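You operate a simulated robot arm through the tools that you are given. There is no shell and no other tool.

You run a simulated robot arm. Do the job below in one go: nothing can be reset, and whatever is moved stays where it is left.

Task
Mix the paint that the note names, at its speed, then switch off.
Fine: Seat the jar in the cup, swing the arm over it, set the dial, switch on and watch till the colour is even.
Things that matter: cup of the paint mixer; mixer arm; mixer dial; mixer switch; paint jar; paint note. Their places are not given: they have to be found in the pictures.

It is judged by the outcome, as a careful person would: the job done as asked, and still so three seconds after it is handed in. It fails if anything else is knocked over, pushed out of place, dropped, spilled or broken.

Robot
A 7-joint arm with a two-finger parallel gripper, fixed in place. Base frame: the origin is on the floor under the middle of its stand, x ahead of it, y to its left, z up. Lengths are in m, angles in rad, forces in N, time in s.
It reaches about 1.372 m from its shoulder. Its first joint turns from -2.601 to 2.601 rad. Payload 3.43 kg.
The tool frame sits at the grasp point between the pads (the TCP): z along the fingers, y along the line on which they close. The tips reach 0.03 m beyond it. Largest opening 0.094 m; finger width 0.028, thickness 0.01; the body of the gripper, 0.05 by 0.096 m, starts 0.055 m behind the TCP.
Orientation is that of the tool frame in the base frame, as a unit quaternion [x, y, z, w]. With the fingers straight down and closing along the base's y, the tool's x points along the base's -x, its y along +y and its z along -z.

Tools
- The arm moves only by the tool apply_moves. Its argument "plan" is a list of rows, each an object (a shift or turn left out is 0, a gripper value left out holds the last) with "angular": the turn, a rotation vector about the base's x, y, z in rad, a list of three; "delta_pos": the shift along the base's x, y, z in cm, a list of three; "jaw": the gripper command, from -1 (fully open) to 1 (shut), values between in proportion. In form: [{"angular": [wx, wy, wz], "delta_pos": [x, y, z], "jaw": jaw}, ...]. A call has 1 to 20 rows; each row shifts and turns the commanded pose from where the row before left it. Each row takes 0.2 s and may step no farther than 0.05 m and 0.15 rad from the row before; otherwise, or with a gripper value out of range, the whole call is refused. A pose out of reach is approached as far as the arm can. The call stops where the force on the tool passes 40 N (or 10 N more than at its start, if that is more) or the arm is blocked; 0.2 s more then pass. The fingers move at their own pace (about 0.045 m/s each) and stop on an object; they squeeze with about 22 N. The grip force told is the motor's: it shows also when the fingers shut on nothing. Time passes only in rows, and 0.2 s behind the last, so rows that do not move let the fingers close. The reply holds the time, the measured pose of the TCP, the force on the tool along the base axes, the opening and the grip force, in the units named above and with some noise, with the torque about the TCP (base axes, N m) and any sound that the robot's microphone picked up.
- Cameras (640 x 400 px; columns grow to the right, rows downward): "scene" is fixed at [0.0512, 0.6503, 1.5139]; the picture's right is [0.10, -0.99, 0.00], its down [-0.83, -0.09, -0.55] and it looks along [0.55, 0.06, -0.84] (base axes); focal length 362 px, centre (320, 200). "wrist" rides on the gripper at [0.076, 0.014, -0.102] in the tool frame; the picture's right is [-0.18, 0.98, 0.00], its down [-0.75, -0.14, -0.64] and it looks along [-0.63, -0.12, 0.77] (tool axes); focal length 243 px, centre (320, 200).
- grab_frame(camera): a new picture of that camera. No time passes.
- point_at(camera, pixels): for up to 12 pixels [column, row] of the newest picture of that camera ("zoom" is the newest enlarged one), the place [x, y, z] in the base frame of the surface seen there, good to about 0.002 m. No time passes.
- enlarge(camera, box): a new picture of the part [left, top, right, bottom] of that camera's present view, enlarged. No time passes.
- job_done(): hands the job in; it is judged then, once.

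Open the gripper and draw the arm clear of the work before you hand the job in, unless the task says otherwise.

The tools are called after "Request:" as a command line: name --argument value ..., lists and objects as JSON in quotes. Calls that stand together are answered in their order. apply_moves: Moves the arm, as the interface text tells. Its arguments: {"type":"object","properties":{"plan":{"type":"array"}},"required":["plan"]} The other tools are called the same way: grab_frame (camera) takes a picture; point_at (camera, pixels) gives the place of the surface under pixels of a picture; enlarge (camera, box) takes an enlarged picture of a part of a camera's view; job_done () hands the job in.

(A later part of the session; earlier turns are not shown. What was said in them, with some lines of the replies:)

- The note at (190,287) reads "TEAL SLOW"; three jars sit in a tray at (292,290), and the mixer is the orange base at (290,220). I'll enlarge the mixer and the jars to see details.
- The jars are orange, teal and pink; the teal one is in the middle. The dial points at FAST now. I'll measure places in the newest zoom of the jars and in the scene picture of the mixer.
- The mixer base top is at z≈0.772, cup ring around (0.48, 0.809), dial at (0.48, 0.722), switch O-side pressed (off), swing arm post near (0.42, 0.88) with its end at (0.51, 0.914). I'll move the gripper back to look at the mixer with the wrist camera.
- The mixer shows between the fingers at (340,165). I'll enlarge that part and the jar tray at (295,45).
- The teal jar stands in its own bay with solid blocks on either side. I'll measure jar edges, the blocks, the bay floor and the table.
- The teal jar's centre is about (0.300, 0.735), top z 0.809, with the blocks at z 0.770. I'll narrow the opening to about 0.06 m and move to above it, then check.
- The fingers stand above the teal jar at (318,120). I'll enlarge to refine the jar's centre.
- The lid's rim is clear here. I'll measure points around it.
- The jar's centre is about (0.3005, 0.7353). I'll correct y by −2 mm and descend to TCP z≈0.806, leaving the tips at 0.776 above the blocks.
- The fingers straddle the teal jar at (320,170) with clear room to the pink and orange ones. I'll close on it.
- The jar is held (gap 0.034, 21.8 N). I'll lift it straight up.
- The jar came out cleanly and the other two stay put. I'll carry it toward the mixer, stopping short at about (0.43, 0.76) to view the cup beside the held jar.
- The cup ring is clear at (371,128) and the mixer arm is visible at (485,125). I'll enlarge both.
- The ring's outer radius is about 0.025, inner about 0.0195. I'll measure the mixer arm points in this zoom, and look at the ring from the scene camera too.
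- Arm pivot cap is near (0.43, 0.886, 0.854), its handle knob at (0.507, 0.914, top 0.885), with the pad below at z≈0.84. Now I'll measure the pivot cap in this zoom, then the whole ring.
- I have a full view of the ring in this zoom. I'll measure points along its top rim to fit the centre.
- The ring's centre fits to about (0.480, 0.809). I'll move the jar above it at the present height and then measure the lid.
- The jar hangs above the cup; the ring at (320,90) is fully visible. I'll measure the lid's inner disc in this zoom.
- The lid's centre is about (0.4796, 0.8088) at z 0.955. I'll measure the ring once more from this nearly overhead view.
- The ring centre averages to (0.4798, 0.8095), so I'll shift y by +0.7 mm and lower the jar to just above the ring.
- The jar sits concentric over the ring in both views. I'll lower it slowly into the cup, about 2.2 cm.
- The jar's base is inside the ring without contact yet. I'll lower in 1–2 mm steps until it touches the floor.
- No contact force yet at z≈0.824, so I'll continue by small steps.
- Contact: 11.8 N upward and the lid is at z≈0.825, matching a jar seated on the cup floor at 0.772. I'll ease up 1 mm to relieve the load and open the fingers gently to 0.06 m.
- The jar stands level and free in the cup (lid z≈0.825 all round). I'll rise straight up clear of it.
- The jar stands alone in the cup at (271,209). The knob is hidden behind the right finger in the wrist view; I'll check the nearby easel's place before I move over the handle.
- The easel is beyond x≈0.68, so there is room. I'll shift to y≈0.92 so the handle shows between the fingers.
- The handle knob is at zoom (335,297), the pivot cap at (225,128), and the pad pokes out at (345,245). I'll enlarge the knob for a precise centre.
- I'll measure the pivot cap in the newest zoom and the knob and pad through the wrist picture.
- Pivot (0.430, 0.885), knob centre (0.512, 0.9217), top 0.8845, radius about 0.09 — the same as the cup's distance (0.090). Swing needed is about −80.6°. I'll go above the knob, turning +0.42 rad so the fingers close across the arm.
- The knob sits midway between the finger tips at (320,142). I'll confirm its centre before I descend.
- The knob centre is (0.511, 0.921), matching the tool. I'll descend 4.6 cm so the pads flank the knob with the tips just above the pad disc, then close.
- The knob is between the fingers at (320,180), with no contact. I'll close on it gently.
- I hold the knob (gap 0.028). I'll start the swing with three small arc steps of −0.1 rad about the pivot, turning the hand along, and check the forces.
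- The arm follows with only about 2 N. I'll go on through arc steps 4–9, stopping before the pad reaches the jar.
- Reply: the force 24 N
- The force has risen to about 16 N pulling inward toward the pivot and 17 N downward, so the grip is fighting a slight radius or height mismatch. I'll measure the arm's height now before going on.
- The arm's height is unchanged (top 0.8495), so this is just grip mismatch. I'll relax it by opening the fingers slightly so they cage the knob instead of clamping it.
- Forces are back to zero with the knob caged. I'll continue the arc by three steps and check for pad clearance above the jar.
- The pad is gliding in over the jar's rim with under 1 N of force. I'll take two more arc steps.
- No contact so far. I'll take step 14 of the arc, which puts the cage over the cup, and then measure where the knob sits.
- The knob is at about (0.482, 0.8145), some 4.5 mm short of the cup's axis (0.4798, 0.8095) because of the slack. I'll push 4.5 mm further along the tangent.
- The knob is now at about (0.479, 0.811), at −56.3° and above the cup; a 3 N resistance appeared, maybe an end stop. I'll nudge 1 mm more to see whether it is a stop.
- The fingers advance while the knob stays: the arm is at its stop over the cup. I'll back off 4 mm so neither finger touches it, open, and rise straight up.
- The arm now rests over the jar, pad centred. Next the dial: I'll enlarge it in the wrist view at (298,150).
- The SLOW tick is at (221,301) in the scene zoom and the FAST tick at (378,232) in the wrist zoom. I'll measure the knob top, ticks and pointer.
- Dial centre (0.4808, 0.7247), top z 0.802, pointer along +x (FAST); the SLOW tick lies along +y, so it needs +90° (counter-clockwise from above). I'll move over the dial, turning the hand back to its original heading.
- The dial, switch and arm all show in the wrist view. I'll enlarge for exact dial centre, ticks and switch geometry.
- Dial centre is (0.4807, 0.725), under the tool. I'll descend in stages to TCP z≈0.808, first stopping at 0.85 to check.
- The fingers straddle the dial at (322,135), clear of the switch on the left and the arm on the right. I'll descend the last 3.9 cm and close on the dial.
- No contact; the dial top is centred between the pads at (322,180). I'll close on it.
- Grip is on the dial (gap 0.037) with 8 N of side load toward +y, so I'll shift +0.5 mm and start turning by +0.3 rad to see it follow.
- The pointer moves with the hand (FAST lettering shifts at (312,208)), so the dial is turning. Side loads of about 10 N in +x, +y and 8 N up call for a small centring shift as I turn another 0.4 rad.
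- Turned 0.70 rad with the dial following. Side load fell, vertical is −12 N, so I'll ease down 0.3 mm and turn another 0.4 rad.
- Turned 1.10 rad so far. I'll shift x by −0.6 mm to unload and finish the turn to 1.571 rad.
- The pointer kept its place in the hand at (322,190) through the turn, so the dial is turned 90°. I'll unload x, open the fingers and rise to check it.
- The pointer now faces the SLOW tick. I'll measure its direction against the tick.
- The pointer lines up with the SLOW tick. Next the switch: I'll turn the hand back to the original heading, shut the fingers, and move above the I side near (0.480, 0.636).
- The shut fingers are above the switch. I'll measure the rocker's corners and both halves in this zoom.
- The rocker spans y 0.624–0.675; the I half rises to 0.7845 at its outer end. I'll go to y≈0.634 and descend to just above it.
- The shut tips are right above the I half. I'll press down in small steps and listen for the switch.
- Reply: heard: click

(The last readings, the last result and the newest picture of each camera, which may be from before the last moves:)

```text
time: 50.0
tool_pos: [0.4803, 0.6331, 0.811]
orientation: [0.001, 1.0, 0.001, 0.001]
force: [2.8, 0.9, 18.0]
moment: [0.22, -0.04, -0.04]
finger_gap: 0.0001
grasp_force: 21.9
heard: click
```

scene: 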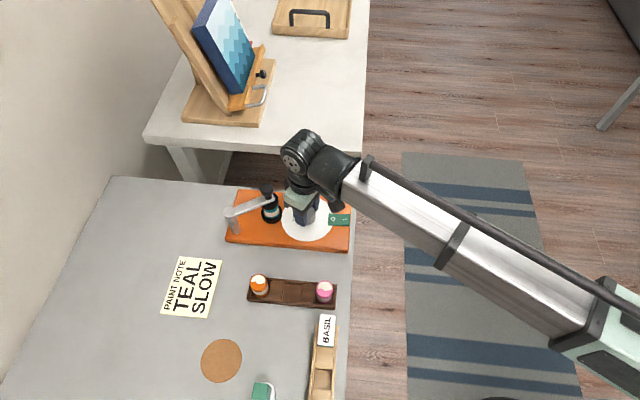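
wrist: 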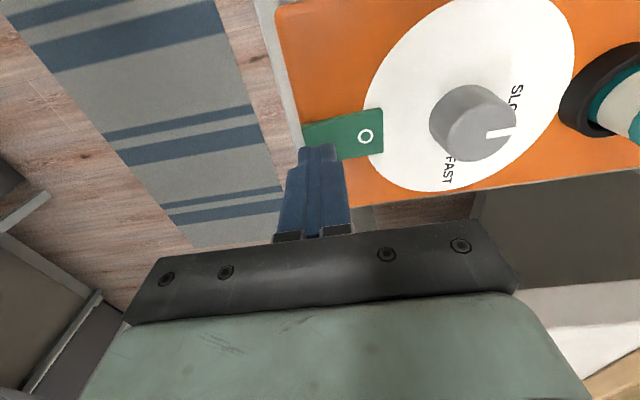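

A click was heard at 18 N. I'll lift off and look at the switch and jar.

Request:
apply_moves --plan '[{"delta_pos": [0, 0, 1.5]}, {"delta_pos": [0, 0, 3.0]}, {"delta_pos": [0, -1.0, 3.0]}]'

Request:
enlarge --camera "scene" --box '[230, 165, 358, 245]'

Request:
grab_frame --camera "wrist"

```text
time: 50.8
tool_pos: [0.4822, 0.6232, 0.8836]
orientation: [0.001, 1.0, 0.001, 0.0]
force: [-0.1, -0.8, -0.1]
moment: [0.02, -0.03, 0.01]
finger_gap: 0.0
grasp_force: 21.9
```

```text
5.00 times, centred on (294, 205) of scene
```

zoom: 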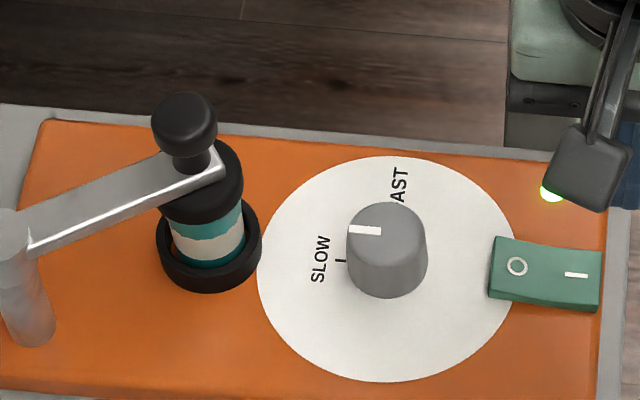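

```text
taken
```

wrist: 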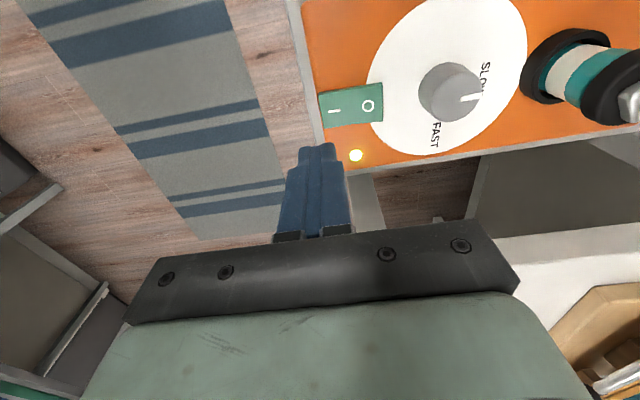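

The rocker flipped and a lamp glows beside it at (551,193), so the mixer is on. I'll hold still for about a second and watch the jar's colour.

Request:
apply_moves --plan '[{"delta_pos": [0, 0, 0]}, {"delta_pos": [0, 0, 0]}, {"delta_pos": [0, 0, 0]}, {"delta_pos": [0, 0, 0]}]'

Request:
enlarge --camera "scene" --box '[244, 180, 308, 220]'

Request:
enlarge --camera "wrist" --box '[512, 0, 640, 130]'

```text
time: 51.8
tool_pos: [0.4805, 0.6232, 0.8826]
orientation: [0.001, 1.0, 0.001, 0.001]
force: [-0.3, 0.6, -0.5]
moment: [-0.02, 0.01, 0.02]
finger_gap: 0.0
grasp_force: 21.8
```

```text
10.00 times, centred on (276, 200) of scene
```

zoom: 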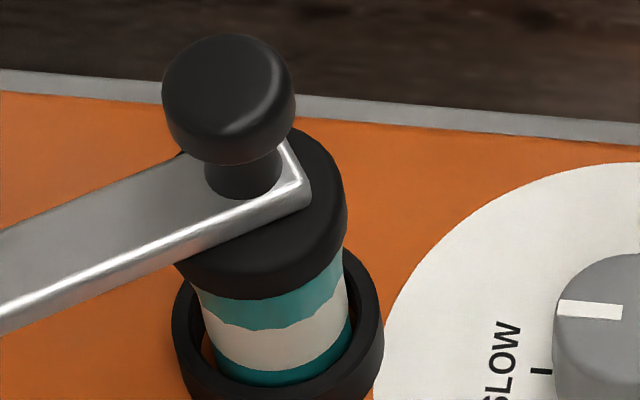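

```text
3.08 times, centred on (576, 65) of wrist
```

zoom: 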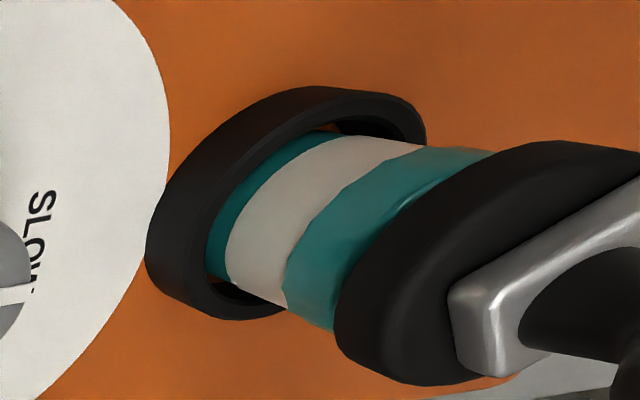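

The white band is still plainly separate from the teal. I'll wait about three seconds more and look again.

Request:
apply_moves --plan '[{"delta_pos": [0, 0, 0]}, {"delta_pos": [0, 0, 0]}, {"delta_pos": [0, 0, 0]}, {"delta_pos": [0, 0, 0]}, {"delta_pos": [0, 0, 0]}, {"delta_pos": [0, 0, 0]}, {"delta_pos": [0, 0, 0]}, {"delta_pos": [0, 0, 0]}, {"delta_pos": [0, 0, 0]}, {"delta_pos": [0, 0, 0]}, {"delta_pos": [0, 0, 0]}, {"delta_pos": [0, 0, 0]}, {"delta_pos": [0, 0, 0]}, {"delta_pos": [0, 0, 0]}]'

Request:
enlarge --camera "scene" --box '[244, 180, 308, 220]'

Request:
enlarge --camera "wrist" --box '[512, 0, 640, 130]'

Request:
grab_frame --camera "scene"

```text
time: 54.8
tool_pos: [0.4809, 0.6232, 0.8833]
orientation: [0.001, 1.0, 0.001, 0.0]
force: [-1.1, -0.1, 0.2]
moment: [0.0, -0.02, -0.01]
finger_gap: 0.0
grasp_force: 22.0
```

```text
10.00 times, centred on (276, 200) of scene
```

zoom: 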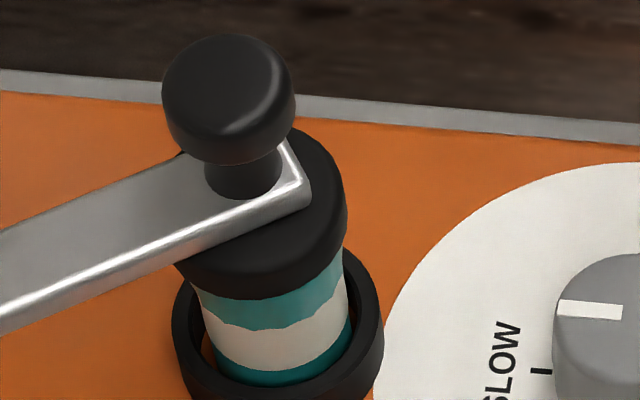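

```text
3.08 times, centred on (576, 65) of wrist
```

zoom: 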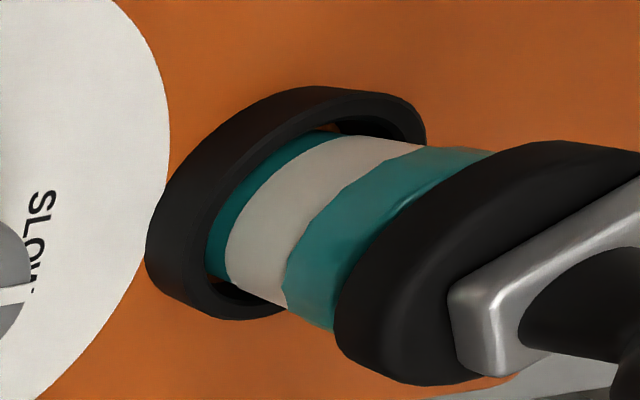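

```text
taken
```

scene: 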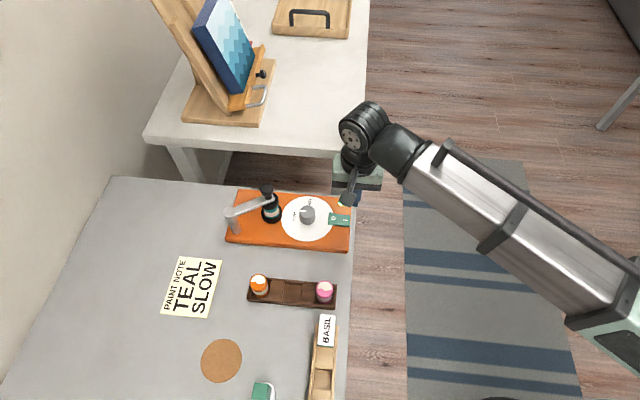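

No visible change in the jar after 4 s. I'll look closely at the lamp and the switch to be sure the mixer is really on.

Request:
enlarge --camera "wrist" --box '[296, 60, 424, 180]'

Request:
enlarge --camera "scene" --box '[310, 185, 374, 225]'

Request:
point_at --camera "zoom" --pixels '[[190, 340], [350, 340], [270, 340], [230, 340], [310, 340], [305, 190]]'

```text
3.33 times, centred on (360, 120) of wrist
```

zoom: 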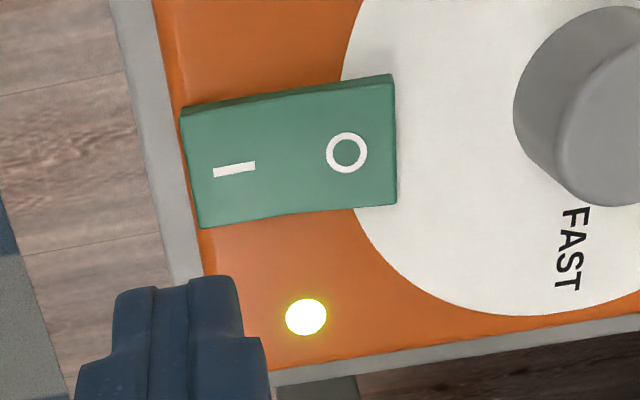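

```text
10.00 times, centred on (342, 205) of scene
```

zoom: 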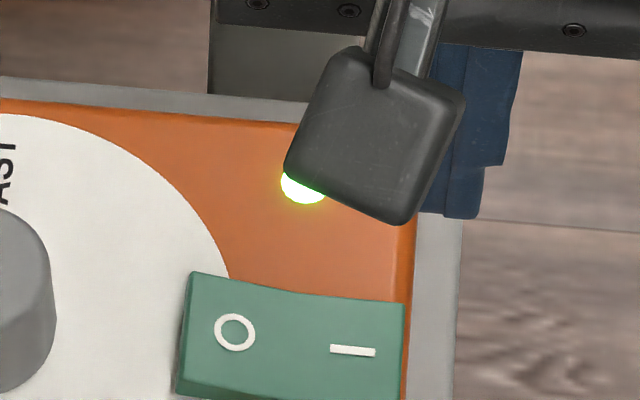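

```text
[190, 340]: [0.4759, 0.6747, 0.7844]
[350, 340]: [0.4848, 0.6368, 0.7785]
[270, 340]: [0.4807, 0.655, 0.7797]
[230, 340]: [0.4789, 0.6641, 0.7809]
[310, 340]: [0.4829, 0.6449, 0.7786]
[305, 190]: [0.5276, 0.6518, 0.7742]
```

The rocker is on (O side raised to 0.784) and the green lamp is lit. I'll keep watching for four more seconds.

Request:
apply_moves --plan '[{"delta_pos": [0, 0, 0]}, {"delta_pos": [0, 0, 0]}, {"delta_pos": [0, 0, 0]}, {"delta_pos": [0, 0, 0]}, {"delta_pos": [0, 0, 0]}, {"delta_pos": [0, 0, 0]}, {"delta_pos": [0, 0, 0]}, {"delta_pos": [0, 0, 0]}, {"delta_pos": [0, 0, 0]}, {"delta_pos": [0, 0, 0]}, {"delta_pos": [0, 0, 0]}, {"delta_pos": [0, 0, 0]}, {"delta_pos": [0, 0, 0]}, {"delta_pos": [0, 0, 0]}]'

Request:
enlarge --camera "scene" --box '[244, 180, 308, 220]'

Request:
enlarge --camera "wrist" --box '[512, 0, 640, 130]'

```text
time: 57.8
tool_pos: [0.4818, 0.6221, 0.8831]
orientation: [0.002, 1.0, 0.0, 0.0]
force: [0.2, -0.1, 0.0]
moment: [0.0, -0.03, -0.03]
finger_gap: 0.0
grasp_force: 22.0
```

```text
10.00 times, centred on (276, 200) of scene
```

zoom: 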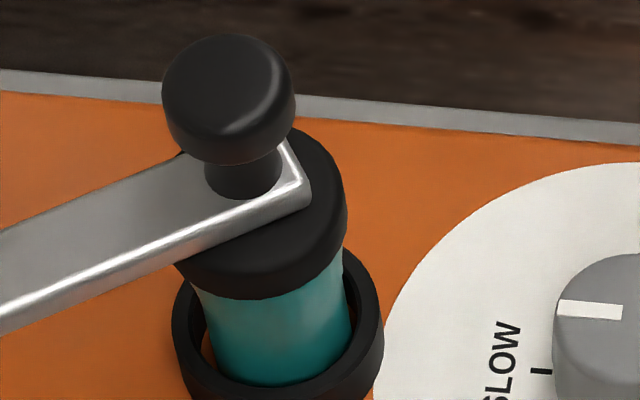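

```text
3.08 times, centred on (576, 65) of wrist
```

zoom: 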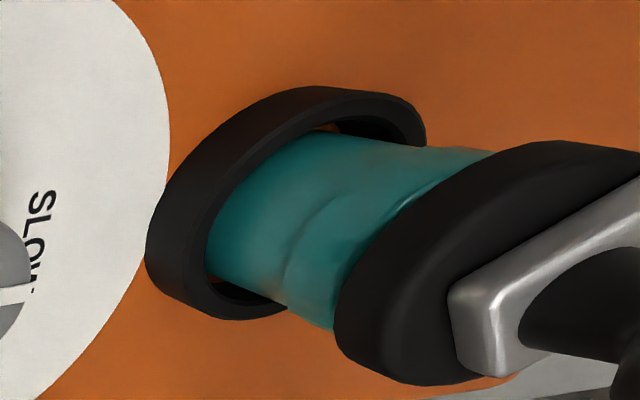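

The white band is gone and the jar reads teal all over. I'll take a brief further look to make sure it's even and stable, while starting to move back above the O half of the switch.

Request:
apply_moves --plan '[{"delta_pos": [0, 1.5, 0]}, {"delta_pos": [0, 2.5, 0]}]'

Request:
enlarge --camera "scene" --box '[244, 180, 308, 220]'

Request:
grab_frame --camera "wrist"

```text
time: 58.4
tool_pos: [0.48, 0.6624, 0.8825]
orientation: [0.001, 1.0, 0.001, 0.001]
force: [0.5, -0.3, -0.5]
moment: [0.03, 0.0, -0.02]
finger_gap: 0.0001
grasp_force: 22.0
```

```text
10.00 times, centred on (276, 200) of scene
```

zoom: 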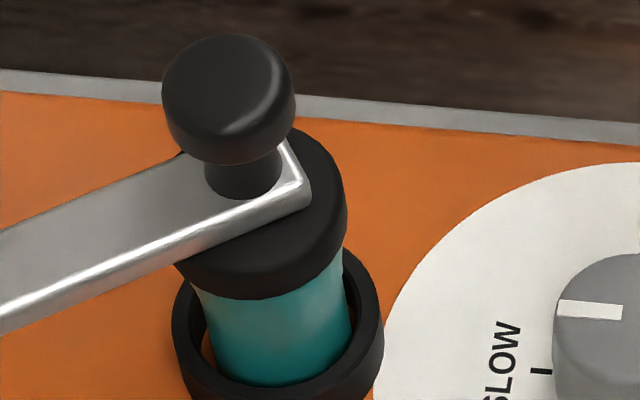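

```text
taken
```

wrist: 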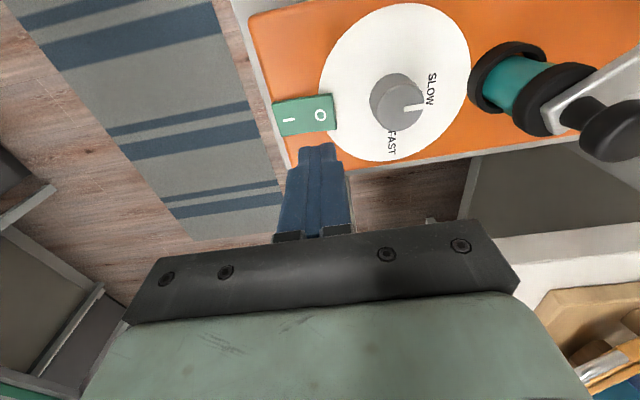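

The colour is even and stable at teal. I'll now descend onto the raised O half at y≈0.665 and press to switch off.

Request:
apply_moves --plan '[{"delta_pos": [0, 0.1, -2.5]}, {"delta_pos": [0, 0, -2.5]}, {"delta_pos": [0, 0, -1.2]}, {"delta_pos": [0, 0, -0.4]}, {"delta_pos": [0, 0, -0.3]}, {"delta_pos": [0, 0, -0.2]}, {"delta_pos": [0, 0, -0.2]}]'

```text
time: 60.0
tool_pos: [0.4787, 0.6628, 0.8111]
orientation: [0.001, 1.0, 0.001, -0.001]
force: [-0.3, -0.4, 5.9]
moment: [-0.05, -0.01, 0.02]
finger_gap: 0.0
grasp_force: 22.1
heard: click
```

Another click was heard. I'll lift off and check the switch, lamp and jar.

Request:
apply_moves --plan '[{"delta_pos": [0, 0, 1.5]}, {"delta_pos": [0, 0, 3.0]}, {"delta_pos": [0, 0, 4.0]}, {"delta_pos": [-1, -3.0, 3.0]}, {"delta_pos": [-1, -4.0, 2.0]}]'

Request:
grab_frame --camera "wrist"

Request:
enlarge --camera "scene" --box '[230, 165, 358, 245]'

Request:
point_at --camera "zoom" --pixels '[[500, 270], [590, 275], [518, 268], [575, 273]]'

```text
time: 61.2
tool_pos: [0.4604, 0.594, 0.9458]
orientation: [0.001, 1.0, 0.001, -0.001]
force: [1.0, 0.0, -0.2]
moment: [0.0, -0.03, 0.02]
finger_gap: 0.0
grasp_force: 21.8
```

```text
taken
```

wrist: 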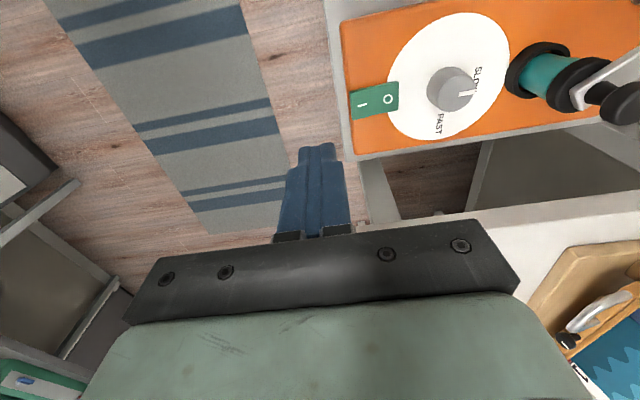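

```text
5.00 times, centred on (294, 205) of scene
```

zoom: 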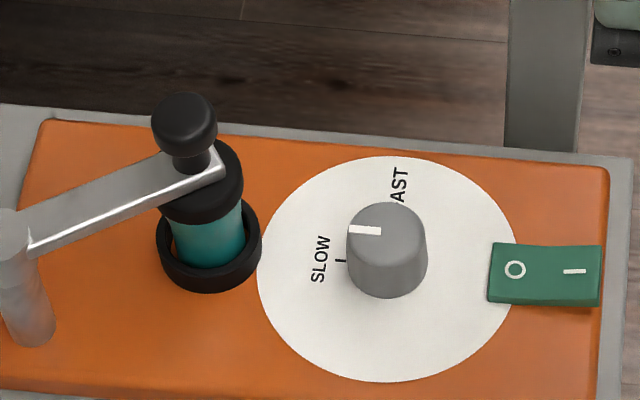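

```text
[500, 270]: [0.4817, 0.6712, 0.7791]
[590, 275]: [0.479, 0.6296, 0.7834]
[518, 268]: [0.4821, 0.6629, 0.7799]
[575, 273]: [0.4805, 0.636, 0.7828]
```

The I half is raised again, the lamp is dark, and the jar is evenly teal under the arm. I'll open the gripper, draw the arm up and away, and check the whole scene.

Request:
apply_moves --plan '[{"delta_pos": [0, -2.0, 3.0], "jaw": -1}, {"delta_pos": [0, -3.0, 3.0]}, {"delta_pos": [0, -3.0, 3.0]}, {"delta_pos": [0, 0, 0]}, {"delta_pos": [0, 0, 0]}, {"delta_pos": [0, 0, 0]}]'

Request:
grab_frame --camera "scene"

Request:
enlarge --camera "scene" --box '[200, 170, 360, 270]'

```text
time: 62.6
tool_pos: [0.4591, 0.5128, 1.0346]
orientation: [0.0, 1.0, 0.0, 0.0]
force: [0.5, -0.2, 0.6]
moment: [0.01, -0.02, -0.03]
finger_gap: 0.0938
grasp_force: 0.1
```

```text
taken
```

scene: 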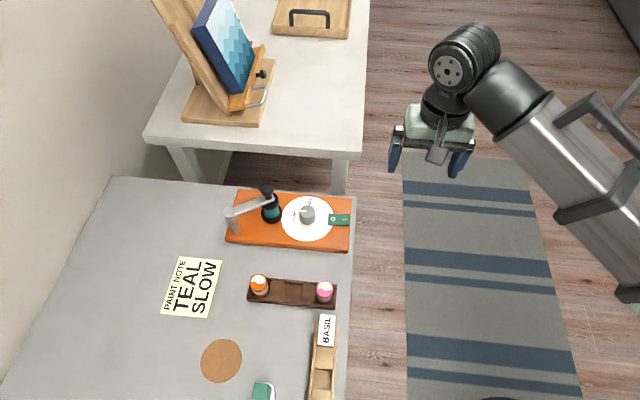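

```text
4.00 times, centred on (280, 220) of scene
```

zoom: 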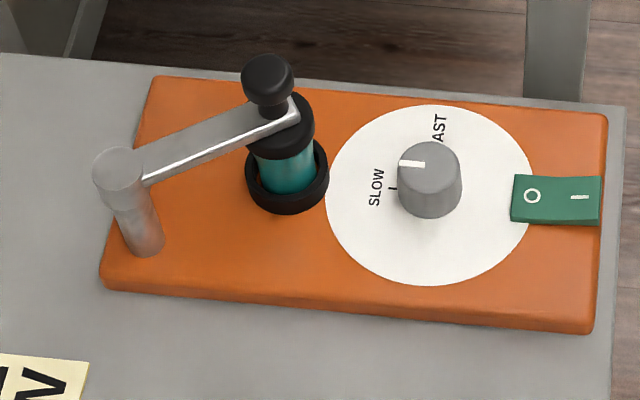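

The final pictures show the teal jar evenly mixed in the cup under the arm. The dial is on SLOW, the switch is off with its lamp dark, and everything else is in place. The gripper is open and clear, so I hand the job in.

Request:
job_done

```text
The job is handed in.
```

The teal paint the note asked for is mixed at SLOW, and the mixer is switched off.

- **Jar and arm:** The teal jar is seated in the cup, and the mixer arm is swung over it to its stop.
- **Dial:** I turned it from FAST to SLOW, and the pointer lines up with the SLOW mark.
- **Mixing:** The mixer ran for about 9 to 10 seconds. The white band in the jar was gone before I switched off, and the colour was an even teal.
- **Switch:** The rocker is back on O and its lamp is dark.

The last pictures show the other jars, the tray and the note where they were. I opened the gripper and drew the arm clear before handing the job in.
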